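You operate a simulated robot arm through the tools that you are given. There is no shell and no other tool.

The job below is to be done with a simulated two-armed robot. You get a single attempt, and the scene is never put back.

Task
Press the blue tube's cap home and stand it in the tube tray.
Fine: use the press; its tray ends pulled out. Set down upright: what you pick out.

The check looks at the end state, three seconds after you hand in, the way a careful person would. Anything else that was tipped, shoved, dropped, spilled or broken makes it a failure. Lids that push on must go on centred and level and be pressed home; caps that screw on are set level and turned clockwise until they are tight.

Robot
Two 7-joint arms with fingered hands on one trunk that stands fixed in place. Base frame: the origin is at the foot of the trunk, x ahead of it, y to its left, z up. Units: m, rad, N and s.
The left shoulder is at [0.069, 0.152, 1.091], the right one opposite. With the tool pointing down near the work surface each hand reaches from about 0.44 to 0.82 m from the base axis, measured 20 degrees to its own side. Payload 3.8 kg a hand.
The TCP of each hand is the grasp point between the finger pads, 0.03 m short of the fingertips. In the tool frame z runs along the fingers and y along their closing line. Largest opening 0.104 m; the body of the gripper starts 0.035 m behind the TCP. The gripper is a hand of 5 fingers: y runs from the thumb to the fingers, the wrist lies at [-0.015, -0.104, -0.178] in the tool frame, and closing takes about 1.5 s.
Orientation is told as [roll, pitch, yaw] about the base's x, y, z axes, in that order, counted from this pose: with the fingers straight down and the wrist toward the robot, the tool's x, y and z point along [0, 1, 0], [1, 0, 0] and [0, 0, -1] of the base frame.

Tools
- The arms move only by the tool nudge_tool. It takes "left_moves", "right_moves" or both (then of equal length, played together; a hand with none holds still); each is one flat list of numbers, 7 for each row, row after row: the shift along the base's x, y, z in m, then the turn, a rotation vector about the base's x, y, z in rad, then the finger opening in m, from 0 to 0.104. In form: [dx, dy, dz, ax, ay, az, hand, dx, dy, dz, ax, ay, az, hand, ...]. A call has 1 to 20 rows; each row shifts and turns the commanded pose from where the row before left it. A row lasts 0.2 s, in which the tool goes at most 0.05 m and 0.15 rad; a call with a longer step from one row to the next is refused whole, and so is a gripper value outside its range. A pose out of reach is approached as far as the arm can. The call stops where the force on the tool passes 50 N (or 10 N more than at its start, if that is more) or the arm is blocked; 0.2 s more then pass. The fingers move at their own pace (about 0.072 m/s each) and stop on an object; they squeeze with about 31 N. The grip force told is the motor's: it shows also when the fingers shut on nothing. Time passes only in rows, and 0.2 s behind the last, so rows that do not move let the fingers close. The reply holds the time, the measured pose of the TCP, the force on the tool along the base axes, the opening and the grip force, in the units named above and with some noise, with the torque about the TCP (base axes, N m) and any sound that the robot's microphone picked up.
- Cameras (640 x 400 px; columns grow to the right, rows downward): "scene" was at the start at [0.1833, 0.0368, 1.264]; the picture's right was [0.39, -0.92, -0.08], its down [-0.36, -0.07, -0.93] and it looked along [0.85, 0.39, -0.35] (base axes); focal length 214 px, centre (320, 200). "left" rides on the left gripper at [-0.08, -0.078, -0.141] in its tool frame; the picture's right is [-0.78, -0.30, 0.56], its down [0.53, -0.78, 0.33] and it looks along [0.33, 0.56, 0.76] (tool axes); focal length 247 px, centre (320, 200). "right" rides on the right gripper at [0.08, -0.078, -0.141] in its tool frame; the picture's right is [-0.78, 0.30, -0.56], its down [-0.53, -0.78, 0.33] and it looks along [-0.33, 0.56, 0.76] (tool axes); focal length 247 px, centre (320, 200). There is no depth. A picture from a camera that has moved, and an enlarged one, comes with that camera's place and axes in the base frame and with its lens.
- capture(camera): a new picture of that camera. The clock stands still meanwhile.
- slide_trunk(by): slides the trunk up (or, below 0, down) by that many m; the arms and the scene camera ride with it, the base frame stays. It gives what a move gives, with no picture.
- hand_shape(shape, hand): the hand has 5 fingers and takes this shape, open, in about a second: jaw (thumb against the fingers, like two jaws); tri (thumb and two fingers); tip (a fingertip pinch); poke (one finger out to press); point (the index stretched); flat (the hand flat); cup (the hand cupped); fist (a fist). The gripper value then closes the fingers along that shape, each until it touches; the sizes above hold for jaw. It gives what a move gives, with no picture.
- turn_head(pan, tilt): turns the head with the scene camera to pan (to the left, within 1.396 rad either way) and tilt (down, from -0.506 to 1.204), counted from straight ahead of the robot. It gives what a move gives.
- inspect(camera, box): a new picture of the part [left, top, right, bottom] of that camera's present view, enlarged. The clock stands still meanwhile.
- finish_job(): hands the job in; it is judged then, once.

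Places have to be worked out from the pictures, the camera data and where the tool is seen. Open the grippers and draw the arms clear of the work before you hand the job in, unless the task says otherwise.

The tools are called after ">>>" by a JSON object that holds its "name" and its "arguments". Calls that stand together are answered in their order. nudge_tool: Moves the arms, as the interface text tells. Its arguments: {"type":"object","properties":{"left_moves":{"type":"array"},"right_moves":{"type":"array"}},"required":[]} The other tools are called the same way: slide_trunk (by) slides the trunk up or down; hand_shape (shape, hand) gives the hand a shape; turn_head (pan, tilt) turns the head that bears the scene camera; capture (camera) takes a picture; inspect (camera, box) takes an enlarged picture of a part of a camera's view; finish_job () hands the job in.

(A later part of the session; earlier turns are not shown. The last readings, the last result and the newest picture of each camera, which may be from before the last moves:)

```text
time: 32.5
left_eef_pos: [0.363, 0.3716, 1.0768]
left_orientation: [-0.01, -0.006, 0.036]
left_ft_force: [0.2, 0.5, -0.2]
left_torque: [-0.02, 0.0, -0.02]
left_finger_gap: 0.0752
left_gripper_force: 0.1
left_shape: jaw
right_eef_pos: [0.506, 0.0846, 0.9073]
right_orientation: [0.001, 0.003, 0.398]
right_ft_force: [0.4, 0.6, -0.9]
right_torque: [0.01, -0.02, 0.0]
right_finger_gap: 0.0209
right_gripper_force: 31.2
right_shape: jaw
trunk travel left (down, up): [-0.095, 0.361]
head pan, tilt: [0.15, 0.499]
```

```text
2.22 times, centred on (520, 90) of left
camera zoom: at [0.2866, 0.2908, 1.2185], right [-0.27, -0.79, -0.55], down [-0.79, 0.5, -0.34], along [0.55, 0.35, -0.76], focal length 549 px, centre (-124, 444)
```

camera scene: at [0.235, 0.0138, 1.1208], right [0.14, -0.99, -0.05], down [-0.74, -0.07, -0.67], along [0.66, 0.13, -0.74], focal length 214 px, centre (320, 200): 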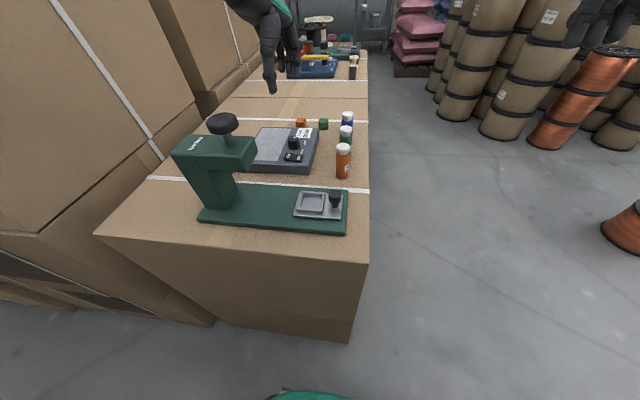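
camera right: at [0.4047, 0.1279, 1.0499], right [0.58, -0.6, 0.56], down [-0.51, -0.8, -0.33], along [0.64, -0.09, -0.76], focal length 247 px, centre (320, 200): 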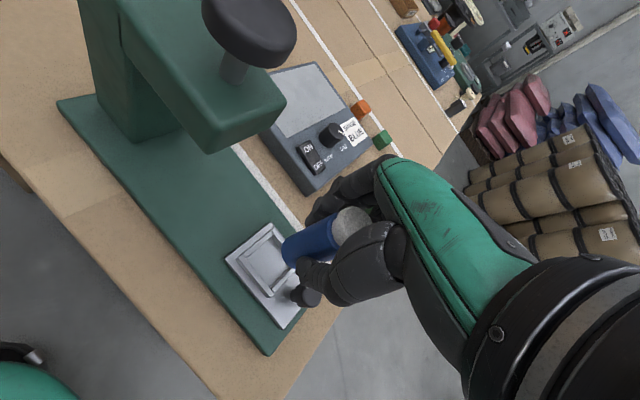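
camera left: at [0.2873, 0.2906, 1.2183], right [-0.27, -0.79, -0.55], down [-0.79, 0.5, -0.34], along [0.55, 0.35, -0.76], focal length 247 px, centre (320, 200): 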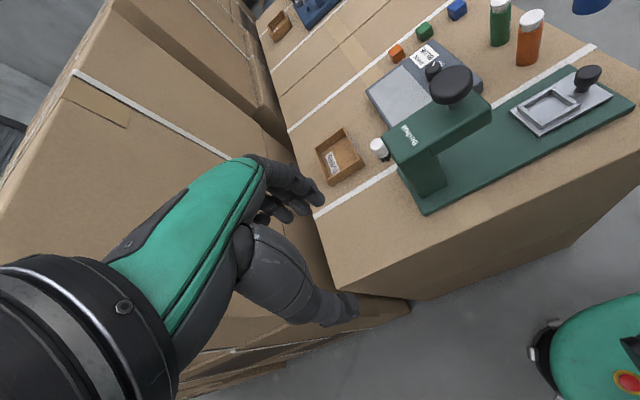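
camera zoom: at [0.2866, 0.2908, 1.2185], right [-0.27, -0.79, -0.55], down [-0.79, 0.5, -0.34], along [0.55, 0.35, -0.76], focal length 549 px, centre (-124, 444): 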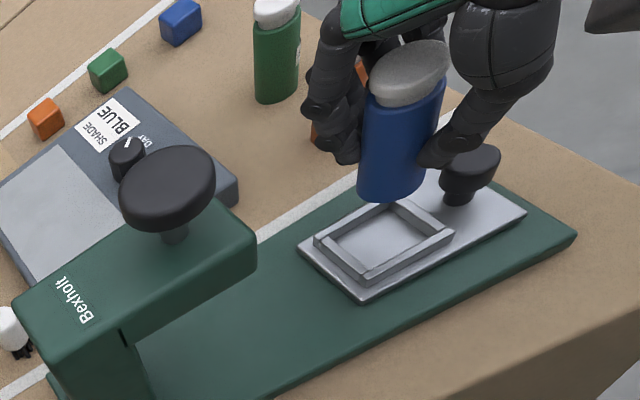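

The left view shows the tube right above the pocket; projecting straight down it lands within about 2 mm of centre. I'll descend most of the way.

>>> {"name": "nudge_tool", "arguments": {"right_moves": [0, 0, -0.012, 0, 0, 0, 0.01, 0, 0, -0.012, 0, 0, 0, 0.01, 0, 0, -0.008, 0, 0, 0, 0.01, 0, 0, 0, 0, 0, 0, 0.01]}}

>>> {"name": "inspect", "arguments": {"camera": "left", "box": [480, 20, 640, 140]}}

>>> {"name": "inspect", "arguments": {"camera": "scene", "box": [240, 130, 400, 230]}}

```text
time: 33.5
left_eef_pos: [0.3622, 0.371, 1.0776]
left_orientation: [-0.01, -0.006, 0.037]
left_ft_force: [0.5, -0.3, -0.2]
left_torque: [-0.03, -0.02, -0.05]
left_finger_gap: 0.0752
left_gripper_force: 0.1
left_shape: jaw
right_eef_pos: [0.5069, 0.0848, 0.8787]
right_orientation: [-0.002, 0.002, 0.4]
right_ft_force: [-0.1, 0.1, -0.7]
right_torque: [-0.02, -0.01, -0.02]
right_finger_gap: 0.0212
right_gripper_force: 31.4
right_shape: jaw
trunk travel left (down, up): [-0.095, 0.361]
head pan, tilt: [0.15, 0.499]
```

```text
3.33 times, centred on (560, 80) of left
camera zoom: at [0.2867, 0.2909, 1.2185], right [-0.27, -0.79, -0.55], down [-0.79, 0.5, -0.34], along [0.55, 0.35, -0.76], focal length 823 px, centre (-480, 600)
```

zoom: 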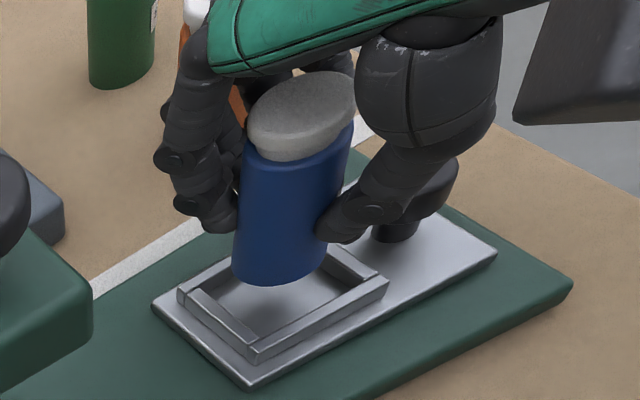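

```text
4.00 times, centred on (320, 180) of scene
camera zoom: at [0.2347, 0.0137, 1.1209], right [0.14, -0.99, -0.05], down [-0.74, -0.07, -0.67], along [0.66, 0.13, -0.74], focal length 858 px, centre (320, 280)
```

zoom: 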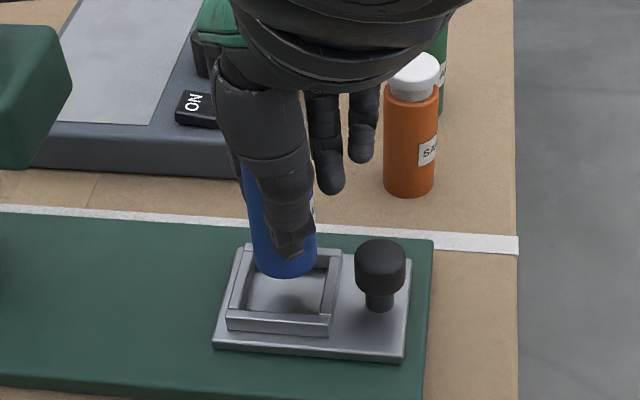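

The tube is about 2 cm above the pocket floor; clearance is only a few mm, so I'll zoom tighter to refine centring.

>>> {"name": "inspect", "arguments": {"camera": "left", "box": [510, 70, 610, 140]}}

>>> {"name": "inspect", "arguments": {"camera": "scene", "box": [280, 170, 360, 220]}}

>>> {"name": "inspect", "arguments": {"camera": "right", "box": [220, 170, 380, 290]}}

```text
5.71 times, centred on (560, 105) of left
camera zoom: at [0.2867, 0.2909, 1.2185], right [-0.27, -0.79, -0.55], down [-0.79, 0.5, -0.34], along [0.55, 0.35, -0.76], focal length 1411 px, centre (-1051, 743)
```

zoom: 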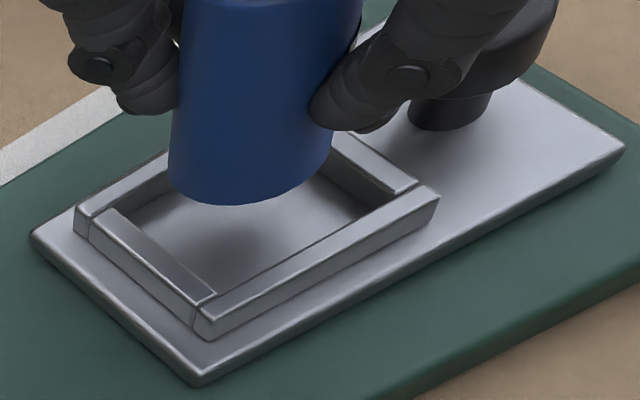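

```text
8.00 times, centred on (320, 195) of scene
camera zoom: at [0.2347, 0.0137, 1.1209], right [0.14, -0.99, -0.05], down [-0.74, -0.07, -0.67], along [0.66, 0.13, -0.74], focal length 1716 px, centre (320, 240)
```

zoom: 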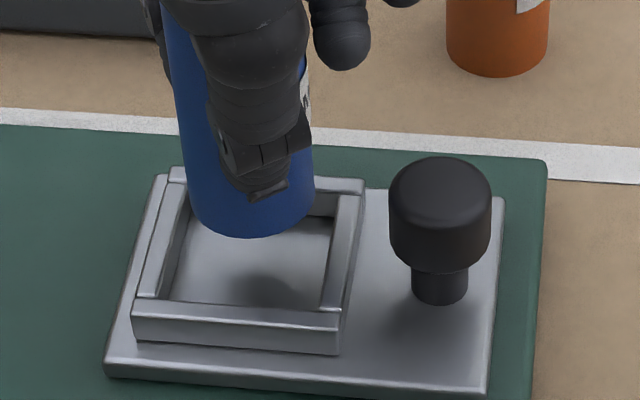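

```text
3.33 times, centred on (300, 230) of right
camera zoom: at [0.4056, 0.1279, 1.019], right [0.58, -0.6, 0.56], down [-0.51, -0.8, -0.33], along [0.64, -0.09, -0.76], focal length 823 px, centre (387, 100)
```

zoom: 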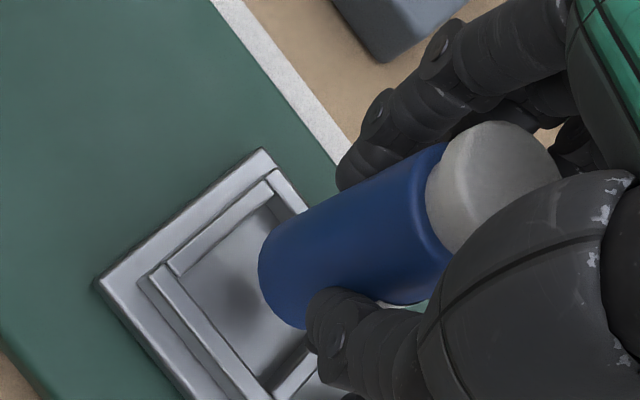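

Tube diameter is about 0.030 and the pocket about 0.037. Relative comparison in both views puts the tube within 2 mm of centre, so I shift -1.5 mm in y and lower into the pocket in small steps.

>>> {"name": "nudge_tool", "arguments": {"right_moves": [0, -0.0015, -0.003, 0, 0, 0, 0.01, 0, 0, -0.004, 0, 0, 0, 0.01, 0, 0, -0.004, 0, 0, 0, 0.01, 0, 0, -0.004, 0, 0, 0, 0.01, 0, 0, 0, 0, 0, 0, 0.01]}}

>>> {"name": "inspect", "arguments": {"camera": "left", "box": [510, 70, 610, 140]}}

>>> {"name": "inspect", "arguments": {"camera": "scene", "box": [280, 170, 360, 220]}}

```text
time: 34.7
left_eef_pos: [0.363, 0.3722, 1.0787]
left_orientation: [-0.009, -0.006, 0.034]
left_ft_force: [-0.3, 0.0, -0.3]
left_torque: [-0.01, -0.03, -0.02]
left_finger_gap: 0.0755
left_gripper_force: 0.1
left_shape: jaw
right_eef_pos: [0.5064, 0.0836, 0.8637]
right_orientation: [-0.001, 0.002, 0.4]
right_ft_force: [0.2, 0.6, -0.7]
right_torque: [0.02, -0.03, 0.04]
right_finger_gap: 0.0208
right_gripper_force: 31.0
right_shape: jaw
trunk travel left (down, up): [-0.095, 0.361]
head pan, tilt: [0.15, 0.499]
```

```text
5.71 times, centred on (560, 105) of left
camera zoom: at [0.2867, 0.2908, 1.2185], right [-0.27, -0.79, -0.55], down [-0.79, 0.5, -0.34], along [0.55, 0.35, -0.76], focal length 1411 px, centre (-1051, 743)
```

zoom: 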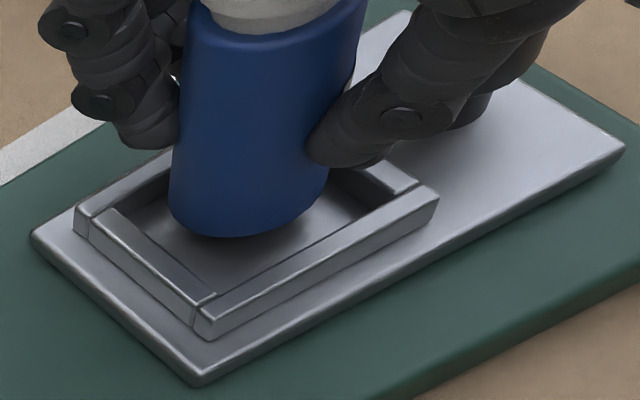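

```text
8.00 times, centred on (320, 195) of scene
camera zoom: at [0.2347, 0.0137, 1.1209], right [0.14, -0.99, -0.05], down [-0.74, -0.07, -0.67], along [0.66, 0.13, -0.74], focal length 1716 px, centre (320, 240)
```

zoom: 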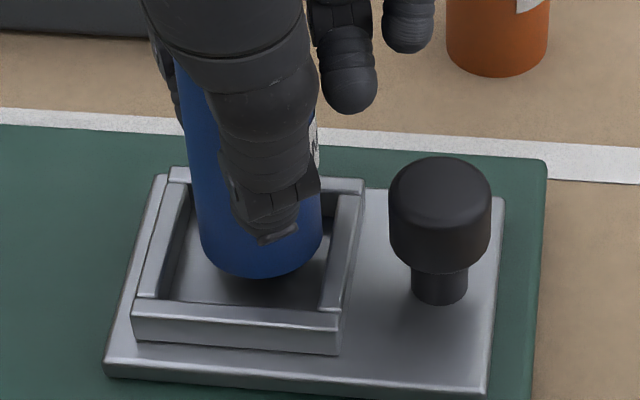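

Tube is inside the rim outline and centred within about 1–2 mm in both views. I'll continue lowering to contact.

>>> {"name": "nudge_tool", "arguments": {"right_moves": [0, -0.0005, -0.003, 0, 0, 0, 0.01, 0, 0, -0.003, 0, 0, 0, 0.01, 0, 0, -0.002, 0, 0, 0, 0.01, 0, 0, 0, 0, 0, 0, 0.01]}}

>>> {"name": "inspect", "arguments": {"camera": "left", "box": [510, 70, 610, 140]}}

>>> {"name": "inspect", "arguments": {"camera": "scene", "box": [280, 170, 360, 220]}}

```text
time: 35.7
left_eef_pos: [0.3631, 0.3721, 1.0779]
left_orientation: [-0.009, -0.005, 0.035]
left_ft_force: [0.2, -0.1, -0.2]
left_torque: [0.05, -0.02, -0.01]
left_finger_gap: 0.0748
left_gripper_force: 0.1
left_shape: jaw
right_eef_pos: [0.5072, 0.0825, 0.8561]
right_orientation: [0.0, 0.002, 0.401]
right_ft_force: [-0.1, 1.3, -0.7]
right_torque: [0.03, 0.0, 0.02]
right_finger_gap: 0.0212
right_gripper_force: 31.2
right_shape: jaw
trunk travel left (down, up): [-0.095, 0.361]
head pan, tilt: [0.15, 0.499]
```

```text
5.71 times, centred on (560, 105) of left
camera zoom: at [0.2868, 0.2908, 1.2184], right [-0.27, -0.79, -0.55], down [-0.79, 0.5, -0.34], along [0.55, 0.35, -0.76], focal length 1411 px, centre (-1051, 743)
```

zoom: 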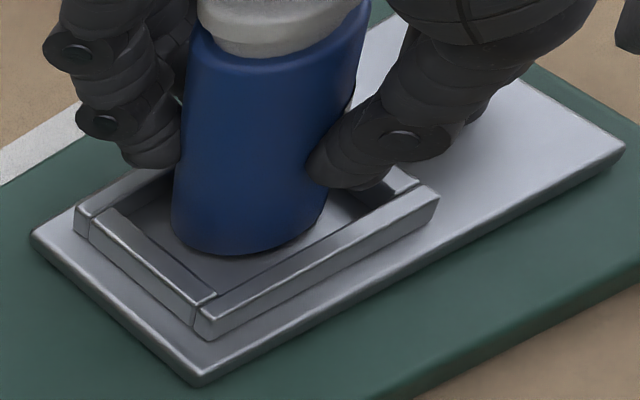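

```text
8.00 times, centred on (320, 195) of scene
camera zoom: at [0.2348, 0.0137, 1.1209], right [0.14, -0.99, -0.05], down [-0.74, -0.07, -0.67], along [0.66, 0.13, -0.74], focal length 1716 px, centre (320, 240)
```

zoom: 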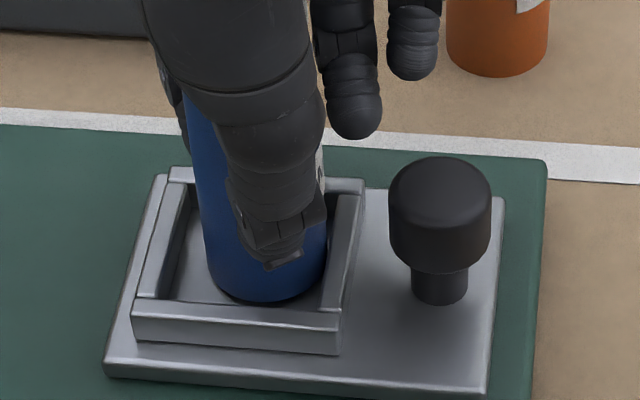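

Correcting for perspective, the tube sits roughly 2 mm toward the knob side of the pocket centre. I'll nudge +2 mm in y before the final lowering.

>>> {"name": "nudge_tool", "arguments": {"right_moves": [0.0005, 0.002, 0, 0, 0, 0, 0.01, 0, 0, -0.001, 0, 0, 0, 0.01, 0, 0, -0.001, 0, 0, 0, 0.01, 0, 0, 0, 0, 0, 0, 0.01]}}

>>> {"name": "inspect", "arguments": {"camera": "left", "box": [510, 70, 610, 140]}}

>>> {"name": "inspect", "arguments": {"camera": "scene", "box": [280, 170, 360, 220]}}

```text
time: 36.7
left_eef_pos: [0.363, 0.3714, 1.0791]
left_orientation: [-0.008, -0.007, 0.034]
left_ft_force: [0.5, 0.5, -0.7]
left_torque: [-0.01, 0.01, -0.02]
left_finger_gap: 0.075
left_gripper_force: 0.0
left_shape: jaw
right_eef_pos: [0.506, 0.0822, 0.8538]
right_orientation: [0.0, 0.001, 0.4]
right_ft_force: [-1.4, -0.5, 5.0]
right_torque: [0.02, -0.02, 0.02]
right_finger_gap: 0.0214
right_gripper_force: 30.5
right_shape: jaw
trunk travel left (down, up): [-0.095, 0.361]
head pan, tilt: [0.15, 0.499]
```

```text
5.71 times, centred on (560, 105) of left
camera zoom: at [0.286, 0.2907, 1.2188], right [-0.27, -0.79, -0.55], down [-0.79, 0.5, -0.34], along [0.55, 0.35, -0.76], focal length 1411 px, centre (-1051, 743)
```

zoom: 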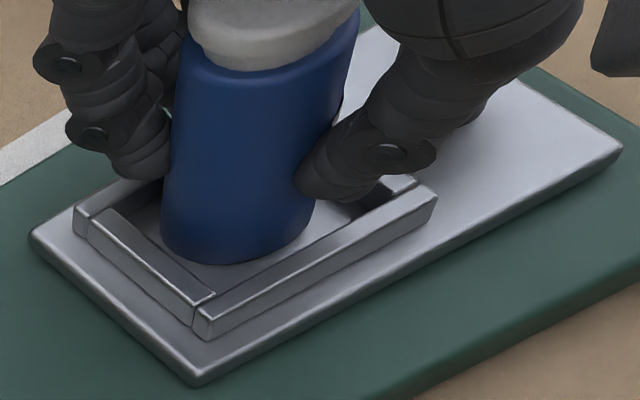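

```text
8.00 times, centred on (320, 195) of scene
camera zoom: at [0.2341, 0.0136, 1.1211], right [0.14, -0.99, -0.05], down [-0.74, -0.07, -0.67], along [0.66, 0.13, -0.74], focal length 1716 px, centre (320, 240)
```

zoom: 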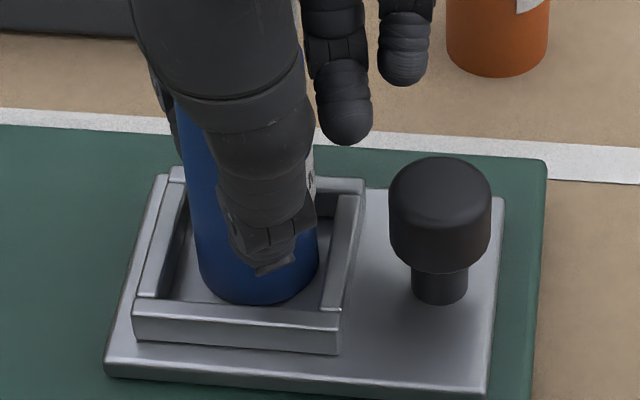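

Vertical force rose to 5 N, so the tube is seated on the pocket floor and centred. I'll open the fingers gently.

>>> {"name": "nudge_tool", "arguments": {"right_moves": [0, 0, 0, 0, 0, 0, 0.024, 0, 0, 0, 0, 0, 0, 0.03, 0, 0, 0, 0, 0, 0, 0.04, 0, 0, 0, 0, 0, 0, 0.052, 0, 0, 0, 0, 0, 0, 0.056, 0, 0, 0, 0, 0, 0, 0.056]}}

>>> {"name": "inspect", "arguments": {"camera": "left", "box": [480, 20, 640, 140]}}

>>> {"name": "inspect", "arguments": {"camera": "scene", "box": [240, 130, 400, 230]}}

```text
time: 38.1
left_eef_pos: [0.3633, 0.3719, 1.0769]
left_orientation: [-0.009, -0.005, 0.036]
left_ft_force: [-0.1, -0.1, 0.1]
left_torque: [0.01, -0.01, 0.02]
left_finger_gap: 0.0749
left_gripper_force: 0.1
left_shape: jaw
right_eef_pos: [0.5072, 0.0829, 0.8535]
right_orientation: [0.0, 0.002, 0.4]
right_ft_force: [0.1, 0.4, 0.6]
right_torque: [0.0, -0.02, 0.02]
right_finger_gap: 0.0555
right_gripper_force: 0.0
right_shape: jaw
trunk travel left (down, up): [-0.095, 0.361]
head pan, tilt: [0.15, 0.499]
```

```text
3.33 times, centred on (560, 80) of left
camera zoom: at [0.2867, 0.2908, 1.2185], right [-0.27, -0.79, -0.55], down [-0.79, 0.5, -0.34], along [0.55, 0.35, -0.76], focal length 823 px, centre (-480, 600)
```

zoom: 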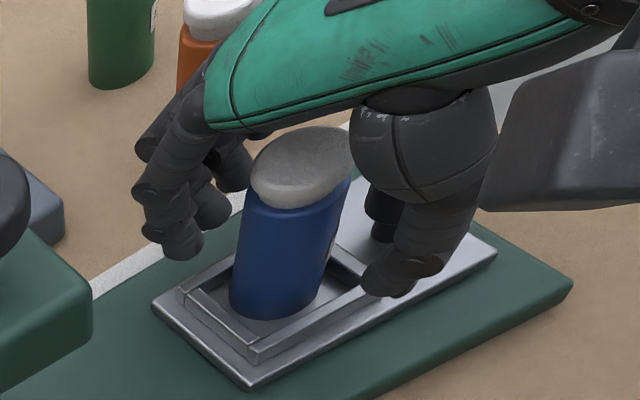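

```text
4.00 times, centred on (320, 180) of scene
camera zoom: at [0.2347, 0.0136, 1.1209], right [0.14, -0.99, -0.05], down [-0.74, -0.07, -0.67], along [0.66, 0.13, -0.74], focal length 858 px, centre (320, 280)
```

zoom: 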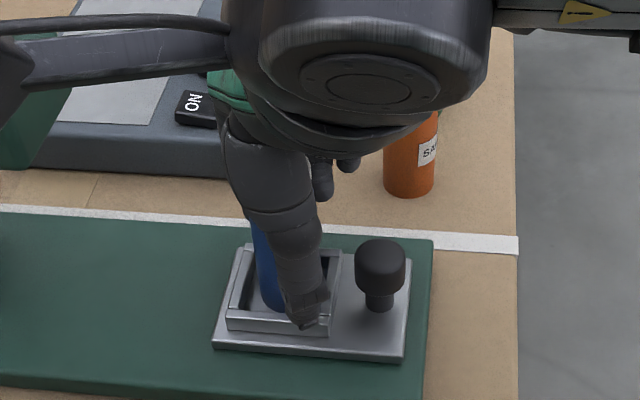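

The tube stands on its own in the pocket. I'll raise the hand straight up, clear of it.

>>> {"name": "nudge_tool", "arguments": {"right_moves": [0, 0, 0.015, 0, 0, 0, 0.056, 0, 0, 0.025, 0, 0, 0, 0.056, 0, 0, 0.03, 0, 0, 0, 0.056, 0, 0, 0.03, 0, 0, 0, 0.056, 0, 0, 0.03, 0, 0, 0, 0.056, 0, -0.03, 0, 0, 0, 0, 0.056, 0, -0.04, 0, 0, 0, 0, 0.056, 0, -0.04, 0, 0, 0, 0, 0.056, 0, 0, 0, 0, 0, 0, 0.056]}}

>>> {"name": "inspect", "arguments": {"camera": "left", "box": [400, 0, 640, 180]}}

>>> {"name": "inspect", "arguments": {"camera": "scene", "box": [160, 90, 400, 240]}}

>>> {"name": "capture", "arguments": {"camera": "right"}}

```text
time: 40.1
left_eef_pos: [0.3633, 0.3733, 1.0774]
left_orientation: [-0.01, -0.006, 0.034]
left_ft_force: [-0.4, -0.4, 0.2]
left_torque: [-0.05, -0.01, 0.01]
left_finger_gap: 0.0751
left_gripper_force: 0.1
left_shape: jaw
right_eef_pos: [0.5066, -0.0251, 0.9839]
right_orientation: [0.0, 0.003, 0.401]
right_ft_force: [0.5, -0.6, -0.5]
right_torque: [0.0, -0.02, -0.02]
right_finger_gap: 0.0559
right_gripper_force: 0.0
right_shape: jaw
trunk travel left (down, up): [-0.095, 0.361]
head pan, tilt: [0.15, 0.499]
```

```text
2.22 times, centred on (520, 90) of left
camera zoom: at [0.2868, 0.2916, 1.2183], right [-0.27, -0.79, -0.55], down [-0.79, 0.5, -0.34], along [0.55, 0.35, -0.76], focal length 549 px, centre (-124, 444)
```

zoom: 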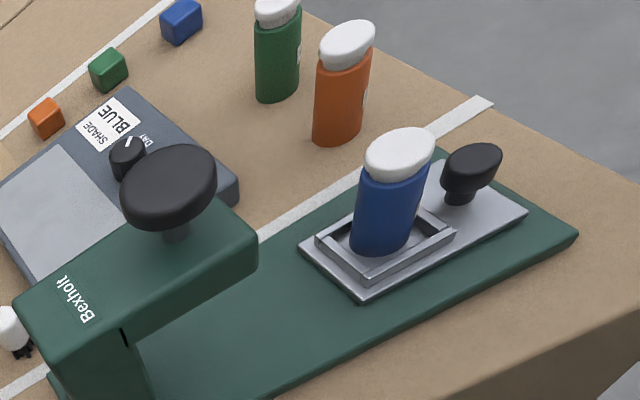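

```text
2.67 times, centred on (280, 165) of scene
camera zoom: at [0.2348, 0.0143, 1.1209], right [0.14, -0.99, -0.05], down [-0.74, -0.07, -0.67], along [0.66, 0.13, -0.74], focal length 572 px, centre (427, 293)
```

zoom: 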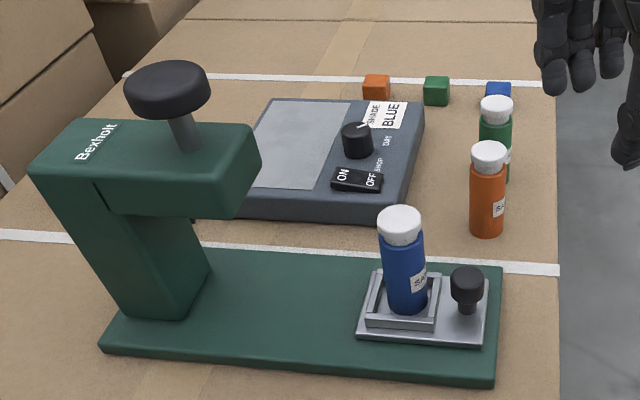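

```text
taken
camera right: at [0.4052, 0.0187, 1.1262], right [0.58, -0.6, 0.56], down [-0.51, -0.8, -0.33], along [0.64, -0.09, -0.76], focal length 247 px, centre (320, 200)
```

right: 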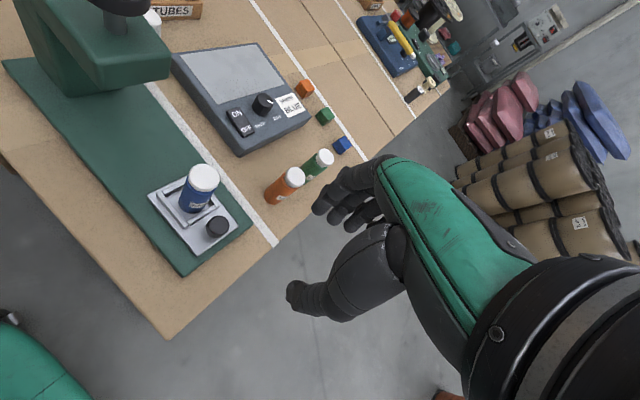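

The tube stands centred in the pocket. I judge the tray knob at (0.505, 0.040), z 0.818–0.840, the ram axis at (0.505, 0.208), head underside about 0.897 and cap top about 0.888. I'll tilt the right hand so it leans away from the press and bring it above the tray knob.

>>> {"name": "nudge_tool", "arguments": {"right_moves": [0, 0.01, 0, 0.1, 0, -0.083, 0.056, -0.001, 0.02, -0.02, 0.1, 0, -0.083, 0.056, -0.001, 0.02, -0.02, 0.1, 0, -0.083, 0.056, 0, 0.008, -0.02, 0, 0, 0, 0.056, 0, 0, 0, 0, 0, 0, 0.056]}}

>>> {"name": "inspect", "arguments": {"camera": "left", "box": [440, 0, 640, 150]}}

>>> {"name": "inspect", "arguments": {"camera": "scene", "box": [200, 100, 440, 250]}}

>>> {"name": "capture", "arguments": {"camera": "right"}}

```text
time: 41.3
left_eef_pos: [0.363, 0.3722, 1.0781]
left_orientation: [-0.008, -0.004, 0.034]
left_ft_force: [-0.3, 0.4, 0.5]
left_torque: [0.0, 0.01, -0.01]
left_finger_gap: 0.0753
left_gripper_force: 0.0
left_shape: jaw
right_eef_pos: [0.5038, 0.033, 0.9244]
right_orientation: [0.29, -0.079, 0.138]
right_ft_force: [0.4, -0.2, -0.4]
right_torque: [-0.01, 0.02, -0.01]
right_finger_gap: 0.0555
right_gripper_force: 0.0
right_shape: jaw
trunk travel left (down, up): [-0.095, 0.361]
head pan, tilt: [0.15, 0.499]
```

```text
2.67 times, centred on (540, 75) of left
camera zoom: at [0.2864, 0.2907, 1.2186], right [-0.27, -0.79, -0.55], down [-0.79, 0.5, -0.34], along [0.55, 0.35, -0.76], focal length 659 px, centre (-267, 533)
```

zoom: 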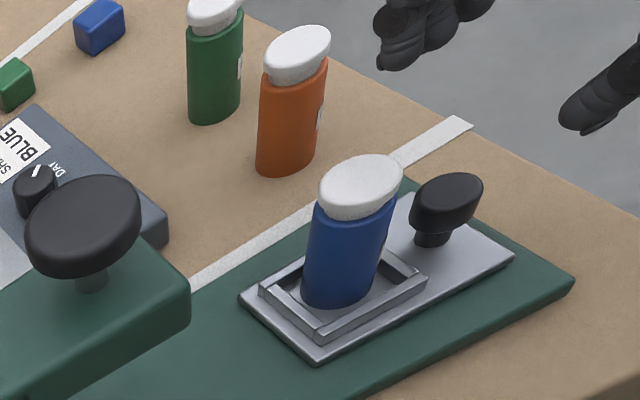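

```text
2.67 times, centred on (320, 175) of scene
camera zoom: at [0.2345, 0.0135, 1.121], right [0.14, -0.99, -0.05], down [-0.74, -0.07, -0.67], along [0.66, 0.13, -0.74], focal length 572 px, centre (320, 267)
```

zoom: 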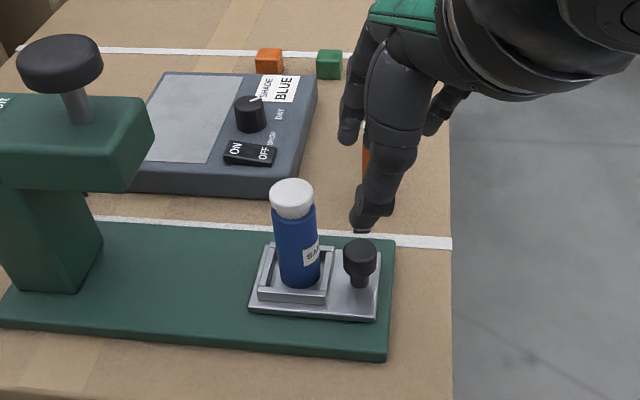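

```text
taken
camera right: at [0.4103, 0.0565, 1.0762], right [0.39, -0.86, 0.33], down [-0.67, -0.51, -0.53], along [0.63, -0.02, -0.78], focal length 247 px, centre (320, 200)
```

right: 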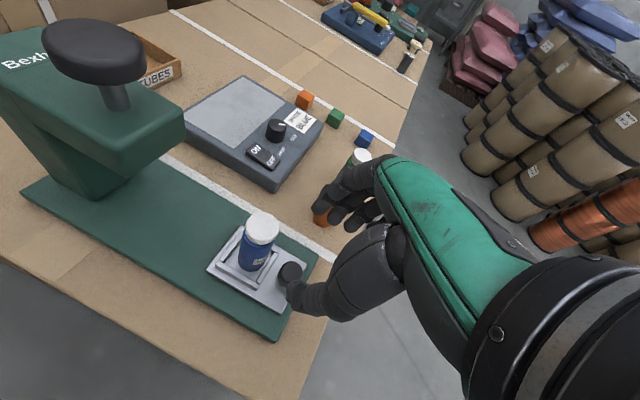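

The right camera confirms the knob at (0.504, 0.041). I'll remove the small pitch and descend to just above knob height, then check.

>>> {"name": "nudge_tool", "arguments": {"right_moves": [0, 0, -0.02, 0, 0.04, 0, 0.056, 0, 0, -0.018, 0, 0.039, 0, 0.056, 0, 0, -0.014, 0, 0, 0, 0.056, 0, 0, 0, 0, 0, 0, 0.056]}}

>>> {"name": "inspect", "arguments": {"camera": "left", "box": [480, 0, 640, 120]}}

>>> {"name": "inspect", "arguments": {"camera": "scene", "box": [260, 130, 420, 230]}}

>>> {"name": "inspect", "arguments": {"camera": "right", "box": [200, 150, 400, 330]}}

```text
time: 42.3
left_eef_pos: [0.3628, 0.3719, 1.0771]
left_orientation: [-0.012, -0.005, 0.036]
left_ft_force: [-0.1, -0.1, 0.4]
left_torque: [-0.01, 0.0, -0.03]
left_finger_gap: 0.0752
left_gripper_force: 0.1
left_shape: jaw
right_eef_pos: [0.5049, 0.0309, 0.8701]
right_orientation: [0.299, 0.0, 0.138]
right_ft_force: [-0.5, 0.1, -0.7]
right_torque: [-0.01, 0.0, 0.0]
right_finger_gap: 0.0555
right_gripper_force: 0.0
right_shape: jaw
trunk travel left (down, up): [-0.095, 0.361]
head pan, tilt: [0.15, 0.499]
```

```text
3.33 times, centred on (560, 60) of left
camera zoom: at [0.2866, 0.2908, 1.2185], right [-0.27, -0.79, -0.55], down [-0.79, 0.5, -0.34], along [0.55, 0.35, -0.76], focal length 823 px, centre (-480, 667)
```

zoom: 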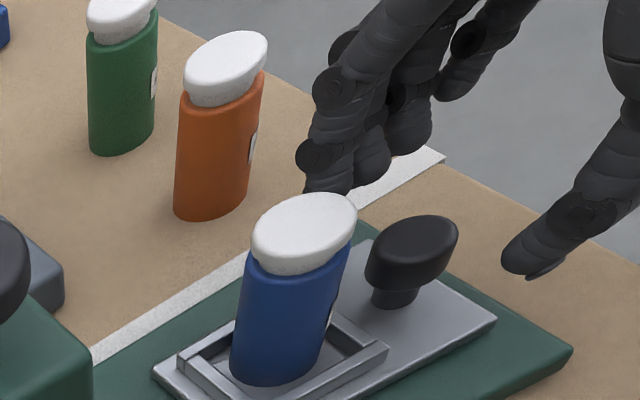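

```text
4.00 times, centred on (340, 180) of scene
camera zoom: at [0.2346, 0.0137, 1.1209], right [0.14, -0.99, -0.05], down [-0.74, -0.07, -0.67], along [0.66, 0.13, -0.74], focal length 858 px, centre (240, 280)
```

zoom: 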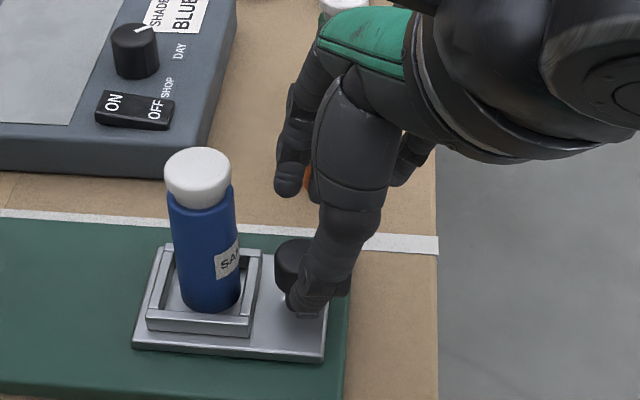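

```text
2.22 times, centred on (300, 240) of right
camera zoom: at [0.4244, 0.0547, 1.0286], right [0.42, -0.86, 0.3], down [-0.71, -0.52, -0.48], along [0.56, -0.02, -0.83], focal length 549 px, centre (364, 111)
```

zoom: 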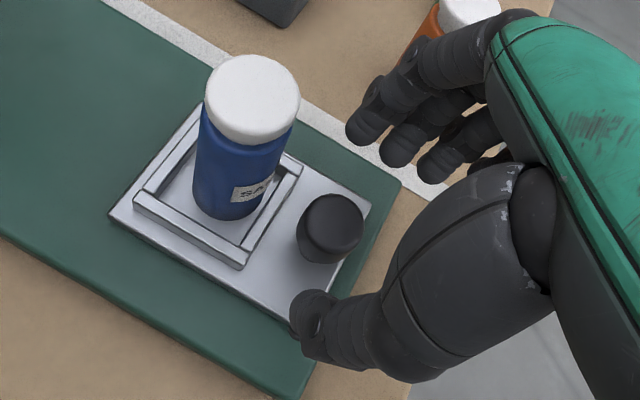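

The knob is right between thumb and fingers. I'll descend 2.2 cm and close on it.

>>> {"name": "nudge_tool", "arguments": {"right_moves": [0, 0.001, -0.011, 0, 0, 0, 0.056, 0, 0, -0.011, 0, 0, 0, 0.056, 0, 0, 0, 0, 0, 0, 0.04, 0, 0, 0, 0, 0, 0, 0.02, 0, 0, 0, 0, 0, 0, 0.005, 0, 0, 0, 0, 0, 0, 0.005, 0, 0, 0, 0, 0, 0, 0.005, 0, 0, 0, 0, 0, 0, 0.005]}}

>>> {"name": "inspect", "arguments": {"camera": "left", "box": [480, 0, 640, 120]}}

>>> {"name": "inspect", "arguments": {"camera": "scene", "box": [260, 130, 420, 230]}}

>>> {"name": "inspect", "arguments": {"camera": "right", "box": [200, 150, 400, 330]}}

```text
time: 44.1
left_eef_pos: [0.3626, 0.3723, 1.0771]
left_orientation: [-0.008, -0.005, 0.037]
left_ft_force: [-0.2, -0.5, -0.1]
left_torque: [0.01, 0.0, 0.03]
left_finger_gap: 0.0753
left_gripper_force: 0.0
left_shape: jaw
right_eef_pos: [0.5044, 0.0325, 0.8483]
right_orientation: [0.299, 0.001, 0.138]
right_ft_force: [-6.2, -0.4, -3.5]
right_torque: [-0.06, 0.07, 0.05]
right_finger_gap: 0.0157
right_gripper_force: 30.4
right_shape: jaw
trunk travel left (down, up): [-0.095, 0.361]
head pan, tilt: [0.15, 0.499]
```

```text
3.33 times, centred on (560, 60) of left
camera zoom: at [0.2862, 0.2907, 1.2186], right [-0.27, -0.79, -0.55], down [-0.79, 0.5, -0.34], along [0.55, 0.35, -0.76], focal length 823 px, centre (-480, 667)
```

zoom: 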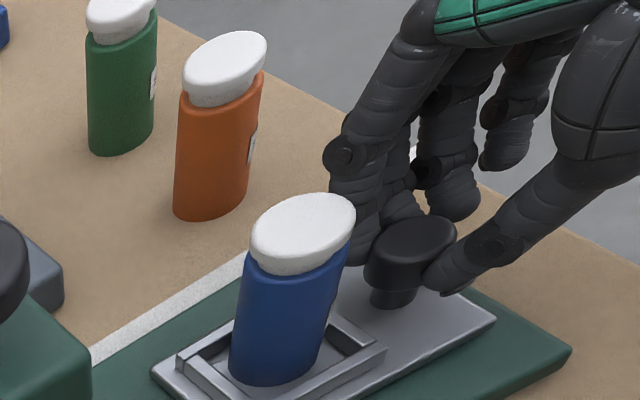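

```text
4.00 times, centred on (340, 180) of scene
camera zoom: at [0.2342, 0.0136, 1.121], right [0.14, -0.99, -0.05], down [-0.74, -0.07, -0.67], along [0.66, 0.13, -0.74], focal length 858 px, centre (240, 280)
```

zoom: 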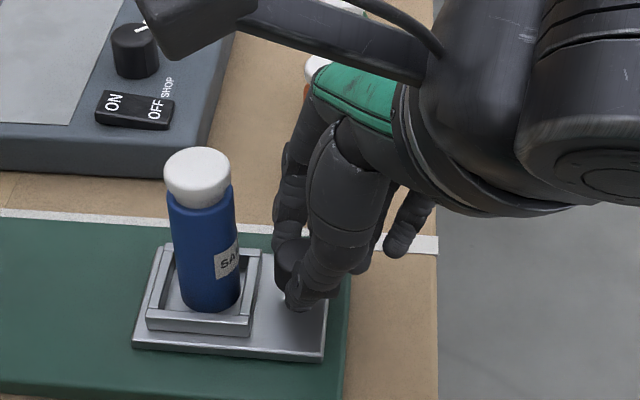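

```text
2.22 times, centred on (300, 240) of right
camera zoom: at [0.4234, 0.0561, 1.0077], right [0.42, -0.86, 0.3], down [-0.71, -0.52, -0.48], along [0.56, -0.02, -0.83], focal length 549 px, centre (364, 111)
```

zoom: 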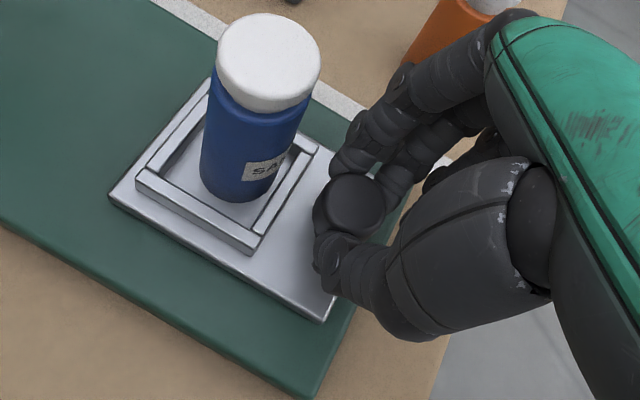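

The knob is gripped at 30 N and the tube is undisturbed. I'll push the tray slowly along +y, starting with 4 cm, and check that it slides freely.

>>> {"name": "nudge_tool", "arguments": {"right_moves": [0, 0.003, 0, 0, 0, 0, 0.005, 0, 0.005, 0, 0, 0, 0, 0.005, 0, 0.006, 0, 0, 0, 0, 0.005, 0, 0.006, 0, 0, 0, 0, 0.005, 0, 0.006, 0, 0, 0, 0, 0.005, 0, 0.006, 0, 0, 0, 0, 0.005, 0, 0.005, 0, 0, 0, 0, 0.005, 0, 0.003, 0, 0, 0, 0, 0.005, 0, 0, 0, 0, 0, 0, 0.005]}}

>>> {"name": "inspect", "arguments": {"camera": "left", "box": [400, 0, 640, 180]}}

>>> {"name": "inspect", "arguments": {"camera": "scene", "box": [160, 90, 400, 240]}}

```text
time: 46.1
left_eef_pos: [0.363, 0.3713, 1.0783]
left_orientation: [-0.008, -0.006, 0.035]
left_ft_force: [0.4, -0.2, -0.5]
left_torque: [-0.02, 0.02, 0.0]
left_finger_gap: 0.0751
left_gripper_force: 0.0
left_shape: jaw
right_eef_pos: [0.5037, 0.0726, 0.849]
right_orientation: [0.299, 0.0, 0.138]
right_ft_force: [-6.2, 0.0, -3.1]
right_torque: [-0.01, 0.12, -0.04]
right_finger_gap: 0.016
right_gripper_force: 30.3
right_shape: jaw
trunk travel left (down, up): [-0.095, 0.361]
head pan, tilt: [0.15, 0.499]
```

```text
2.22 times, centred on (520, 90) of left
camera zoom: at [0.2862, 0.2908, 1.2186], right [-0.27, -0.79, -0.55], down [-0.79, 0.5, -0.34], along [0.55, 0.35, -0.76], focal length 549 px, centre (-124, 444)
```

zoom: 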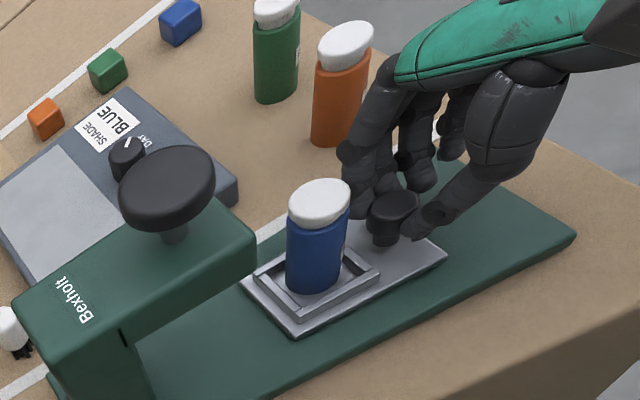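

```text
2.67 times, centred on (280, 165) of scene
camera zoom: at [0.2343, 0.0136, 1.121], right [0.14, -0.99, -0.05], down [-0.74, -0.07, -0.67], along [0.66, 0.13, -0.74], focal length 572 px, centre (427, 293)
```

zoom: 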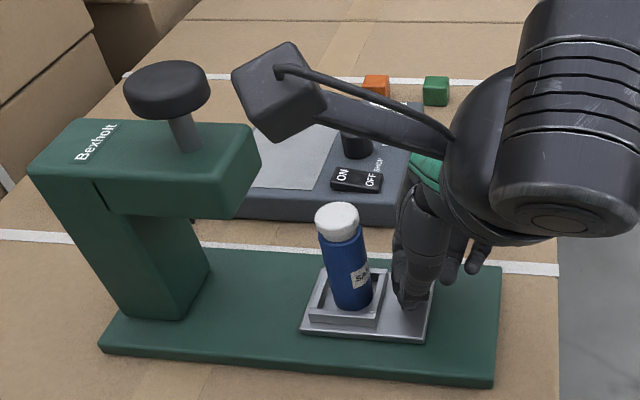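

The tray slides freely with the tube upright. Before pushing further I want to see the hand's clearance to the press head.

>>> {"name": "capture", "arguments": {"camera": "right"}}

>>> {"name": "inspect", "arguments": {"camera": "scene", "box": [160, 100, 280, 200]}}

>>> {"name": "inspect", "arguments": {"camera": "left", "box": [400, 50, 520, 200]}}

```text
taken
camera right: at [0.4234, 0.0971, 1.0077], right [0.42, -0.86, 0.3], down [-0.71, -0.52, -0.48], along [0.56, -0.02, -0.83], focal length 247 px, centre (320, 200)
```

right: 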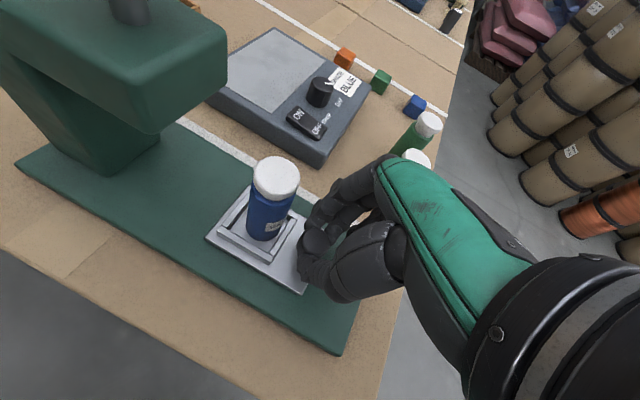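

```text
4.00 times, centred on (220, 150) of scene
camera zoom: at [0.2343, 0.0136, 1.121], right [0.14, -0.99, -0.05], down [-0.74, -0.07, -0.67], along [0.66, 0.13, -0.74], focal length 858 px, centre (720, 400)
```

zoom: 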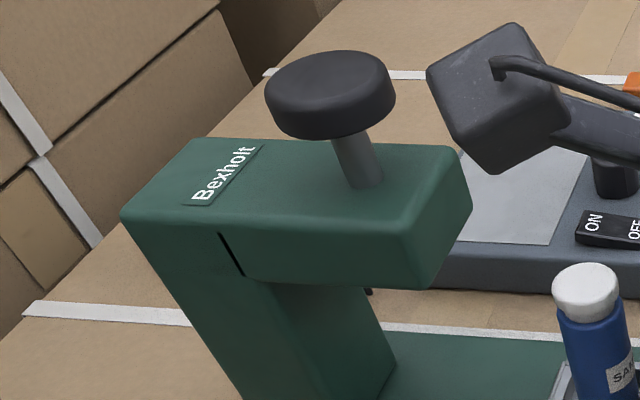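

```text
2.67 times, centred on (460, 125) of left
camera zoom: at [0.2862, 0.2908, 1.2186], right [-0.27, -0.79, -0.55], down [-0.79, 0.5, -0.34], along [0.55, 0.35, -0.76], focal length 659 px, centre (-53, 400)
```

zoom: 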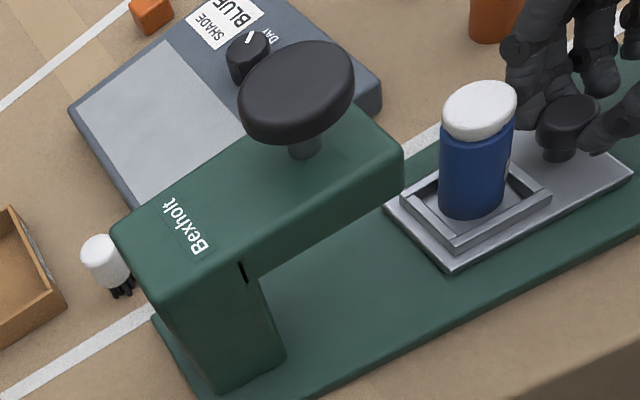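

Triangulating the head again gives its end at y 0.183, underside 0.906 and ram axis y 0.208, so the hand should clear by about 1 cm at full travel. I'll push another 7 cm slowly and check.

>>> {"name": "nudge_tool", "arguments": {"right_moves": [0, 0.003, 0, 0, 0, 0, 0.005, 0, 0.005, 0, 0, 0, 0, 0.005, 0, 0.006, 0, 0, 0, 0, 0.005, 0, 0.006, 0, 0, 0, 0, 0.005, 0, 0.006, 0, 0, 0, 0, 0.005, 0, 0.006, 0, 0, 0, 0, 0.005, 0, 0.006, 0, 0, 0, 0, 0.005, 0, 0.006, 0, 0, 0, 0, 0.005, 0, 0.006, 0, 0, 0, 0, 0.005, 0, 0.006, 0, 0, 0, 0, 0.005, 0, 0.006, 0, 0, 0, 0, 0.005, 0, 0.005, 0, 0, 0, 0, 0.005, 0, 0.003, 0, 0, 0, 0, 0.005, 0, 0, 0, 0, 0, 0, 0.005]}}

>>> {"name": "inspect", "arguments": {"camera": "left", "box": [400, 20, 600, 200]}}

>>> {"name": "inspect", "arguments": {"camera": "scene", "box": [160, 90, 360, 230]}}

>>> {"name": "capture", "arguments": {"camera": "right"}}

```text
time: 49.1
left_eef_pos: [0.3623, 0.3732, 1.0776]
left_orientation: [-0.011, -0.005, 0.035]
left_ft_force: [0.1, 0.3, 0.0]
left_torque: [-0.03, 0.01, 0.02]
left_finger_gap: 0.0754
left_gripper_force: 0.0
left_shape: jaw
right_eef_pos: [0.5043, 0.1442, 0.8488]
right_orientation: [0.3, 0.001, 0.138]
right_ft_force: [-5.6, 0.2, -10.7]
right_torque: [-0.07, 0.06, 0.03]
right_finger_gap: 0.0156
right_gripper_force: 31.2
right_shape: jaw
trunk travel left (down, up): [-0.095, 0.361]
head pan, tilt: [0.15, 0.499]
```

```text
2.22 times, centred on (500, 110) of left
camera zoom: at [0.287, 0.2911, 1.2183], right [-0.27, -0.79, -0.55], down [-0.79, 0.5, -0.34], along [0.55, 0.35, -0.76], focal length 549 px, centre (-80, 400)
```

zoom: 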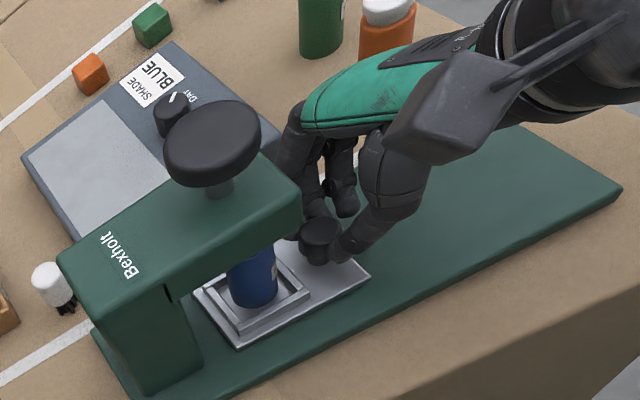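

```text
2.86 times, centred on (260, 160) of scene
camera zoom: at [0.235, 0.0139, 1.1208], right [0.14, -0.99, -0.05], down [-0.74, -0.07, -0.67], along [0.66, 0.13, -0.74], focal length 613 px, centre (491, 314)
```

zoom: 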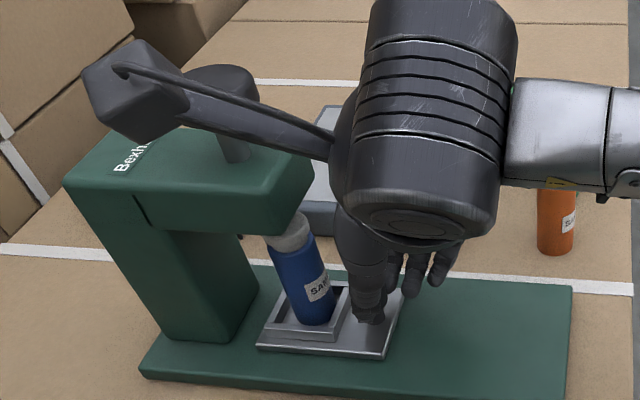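

```text
taken
camera right: at [0.4236, 0.1683, 1.0082], right [0.42, -0.86, 0.3], down [-0.71, -0.52, -0.47], along [0.56, -0.02, -0.83], focal length 247 px, centre (320, 200)
```

right: 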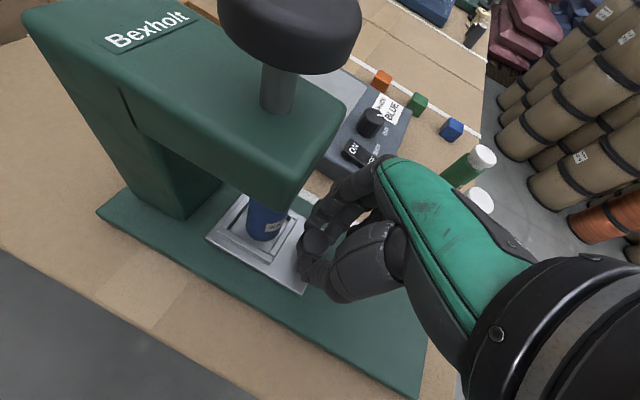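

Downward force on the hand rose to about 11 N, so a finger may be touching the head. I'll zoom in there before continuing.

>>> {"name": "inspect", "arguments": {"camera": "right", "box": [240, 130, 400, 300]}}

>>> {"name": "inspect", "arguments": {"camera": "left", "box": [500, 60, 580, 150]}}

>>> {"name": "inspect", "arguments": {"camera": "scene", "box": [240, 150, 320, 220]}}

```text
2.35 times, centred on (320, 215) of right
camera zoom: at [0.4236, 0.1683, 1.0082], right [0.42, -0.86, 0.3], down [-0.71, -0.52, -0.47], along [0.56, -0.02, -0.83], focal length 581 px, centre (320, 165)
```

zoom: 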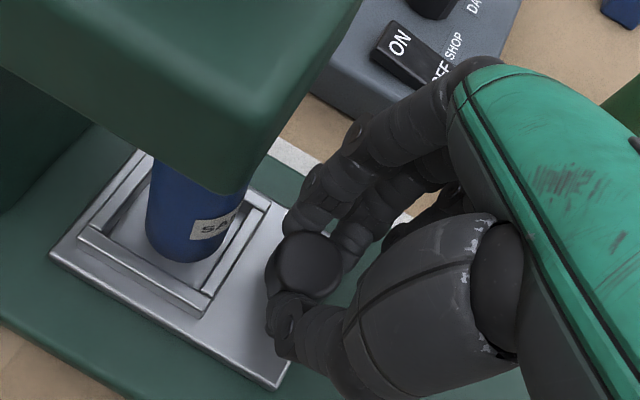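

```text
4.44 times, centred on (540, 105) of left
camera zoom: at [0.287, 0.2911, 1.2183], right [-0.27, -0.79, -0.55], down [-0.79, 0.5, -0.34], along [0.55, 0.35, -0.76], focal length 1098 px, centre (-658, 622)
```

zoom: 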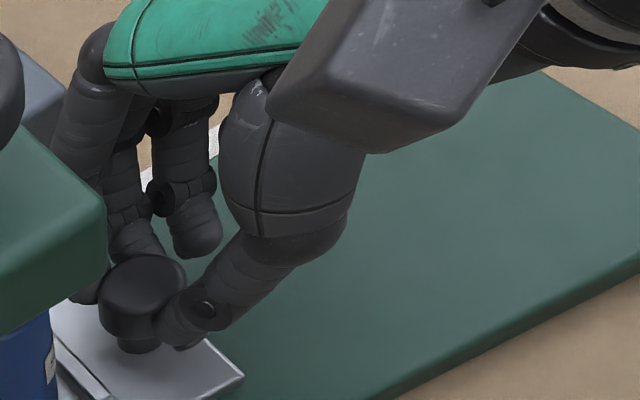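

```text
5.71 times, centred on (280, 185) of scene
camera zoom: at [0.235, 0.0139, 1.1208], right [0.14, -0.99, -0.05], down [-0.74, -0.07, -0.67], along [0.66, 0.13, -0.74], focal length 1226 px, centre (549, 286)
```

zoom: 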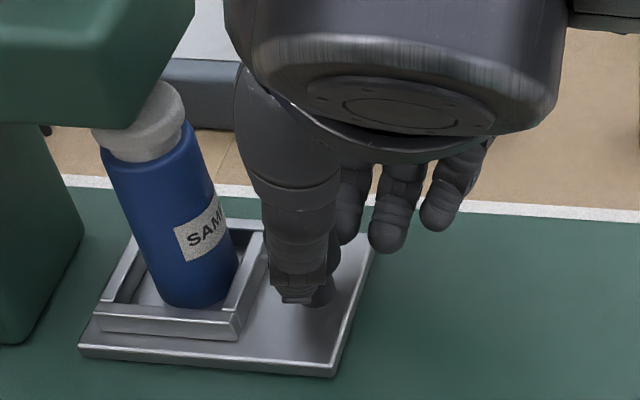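

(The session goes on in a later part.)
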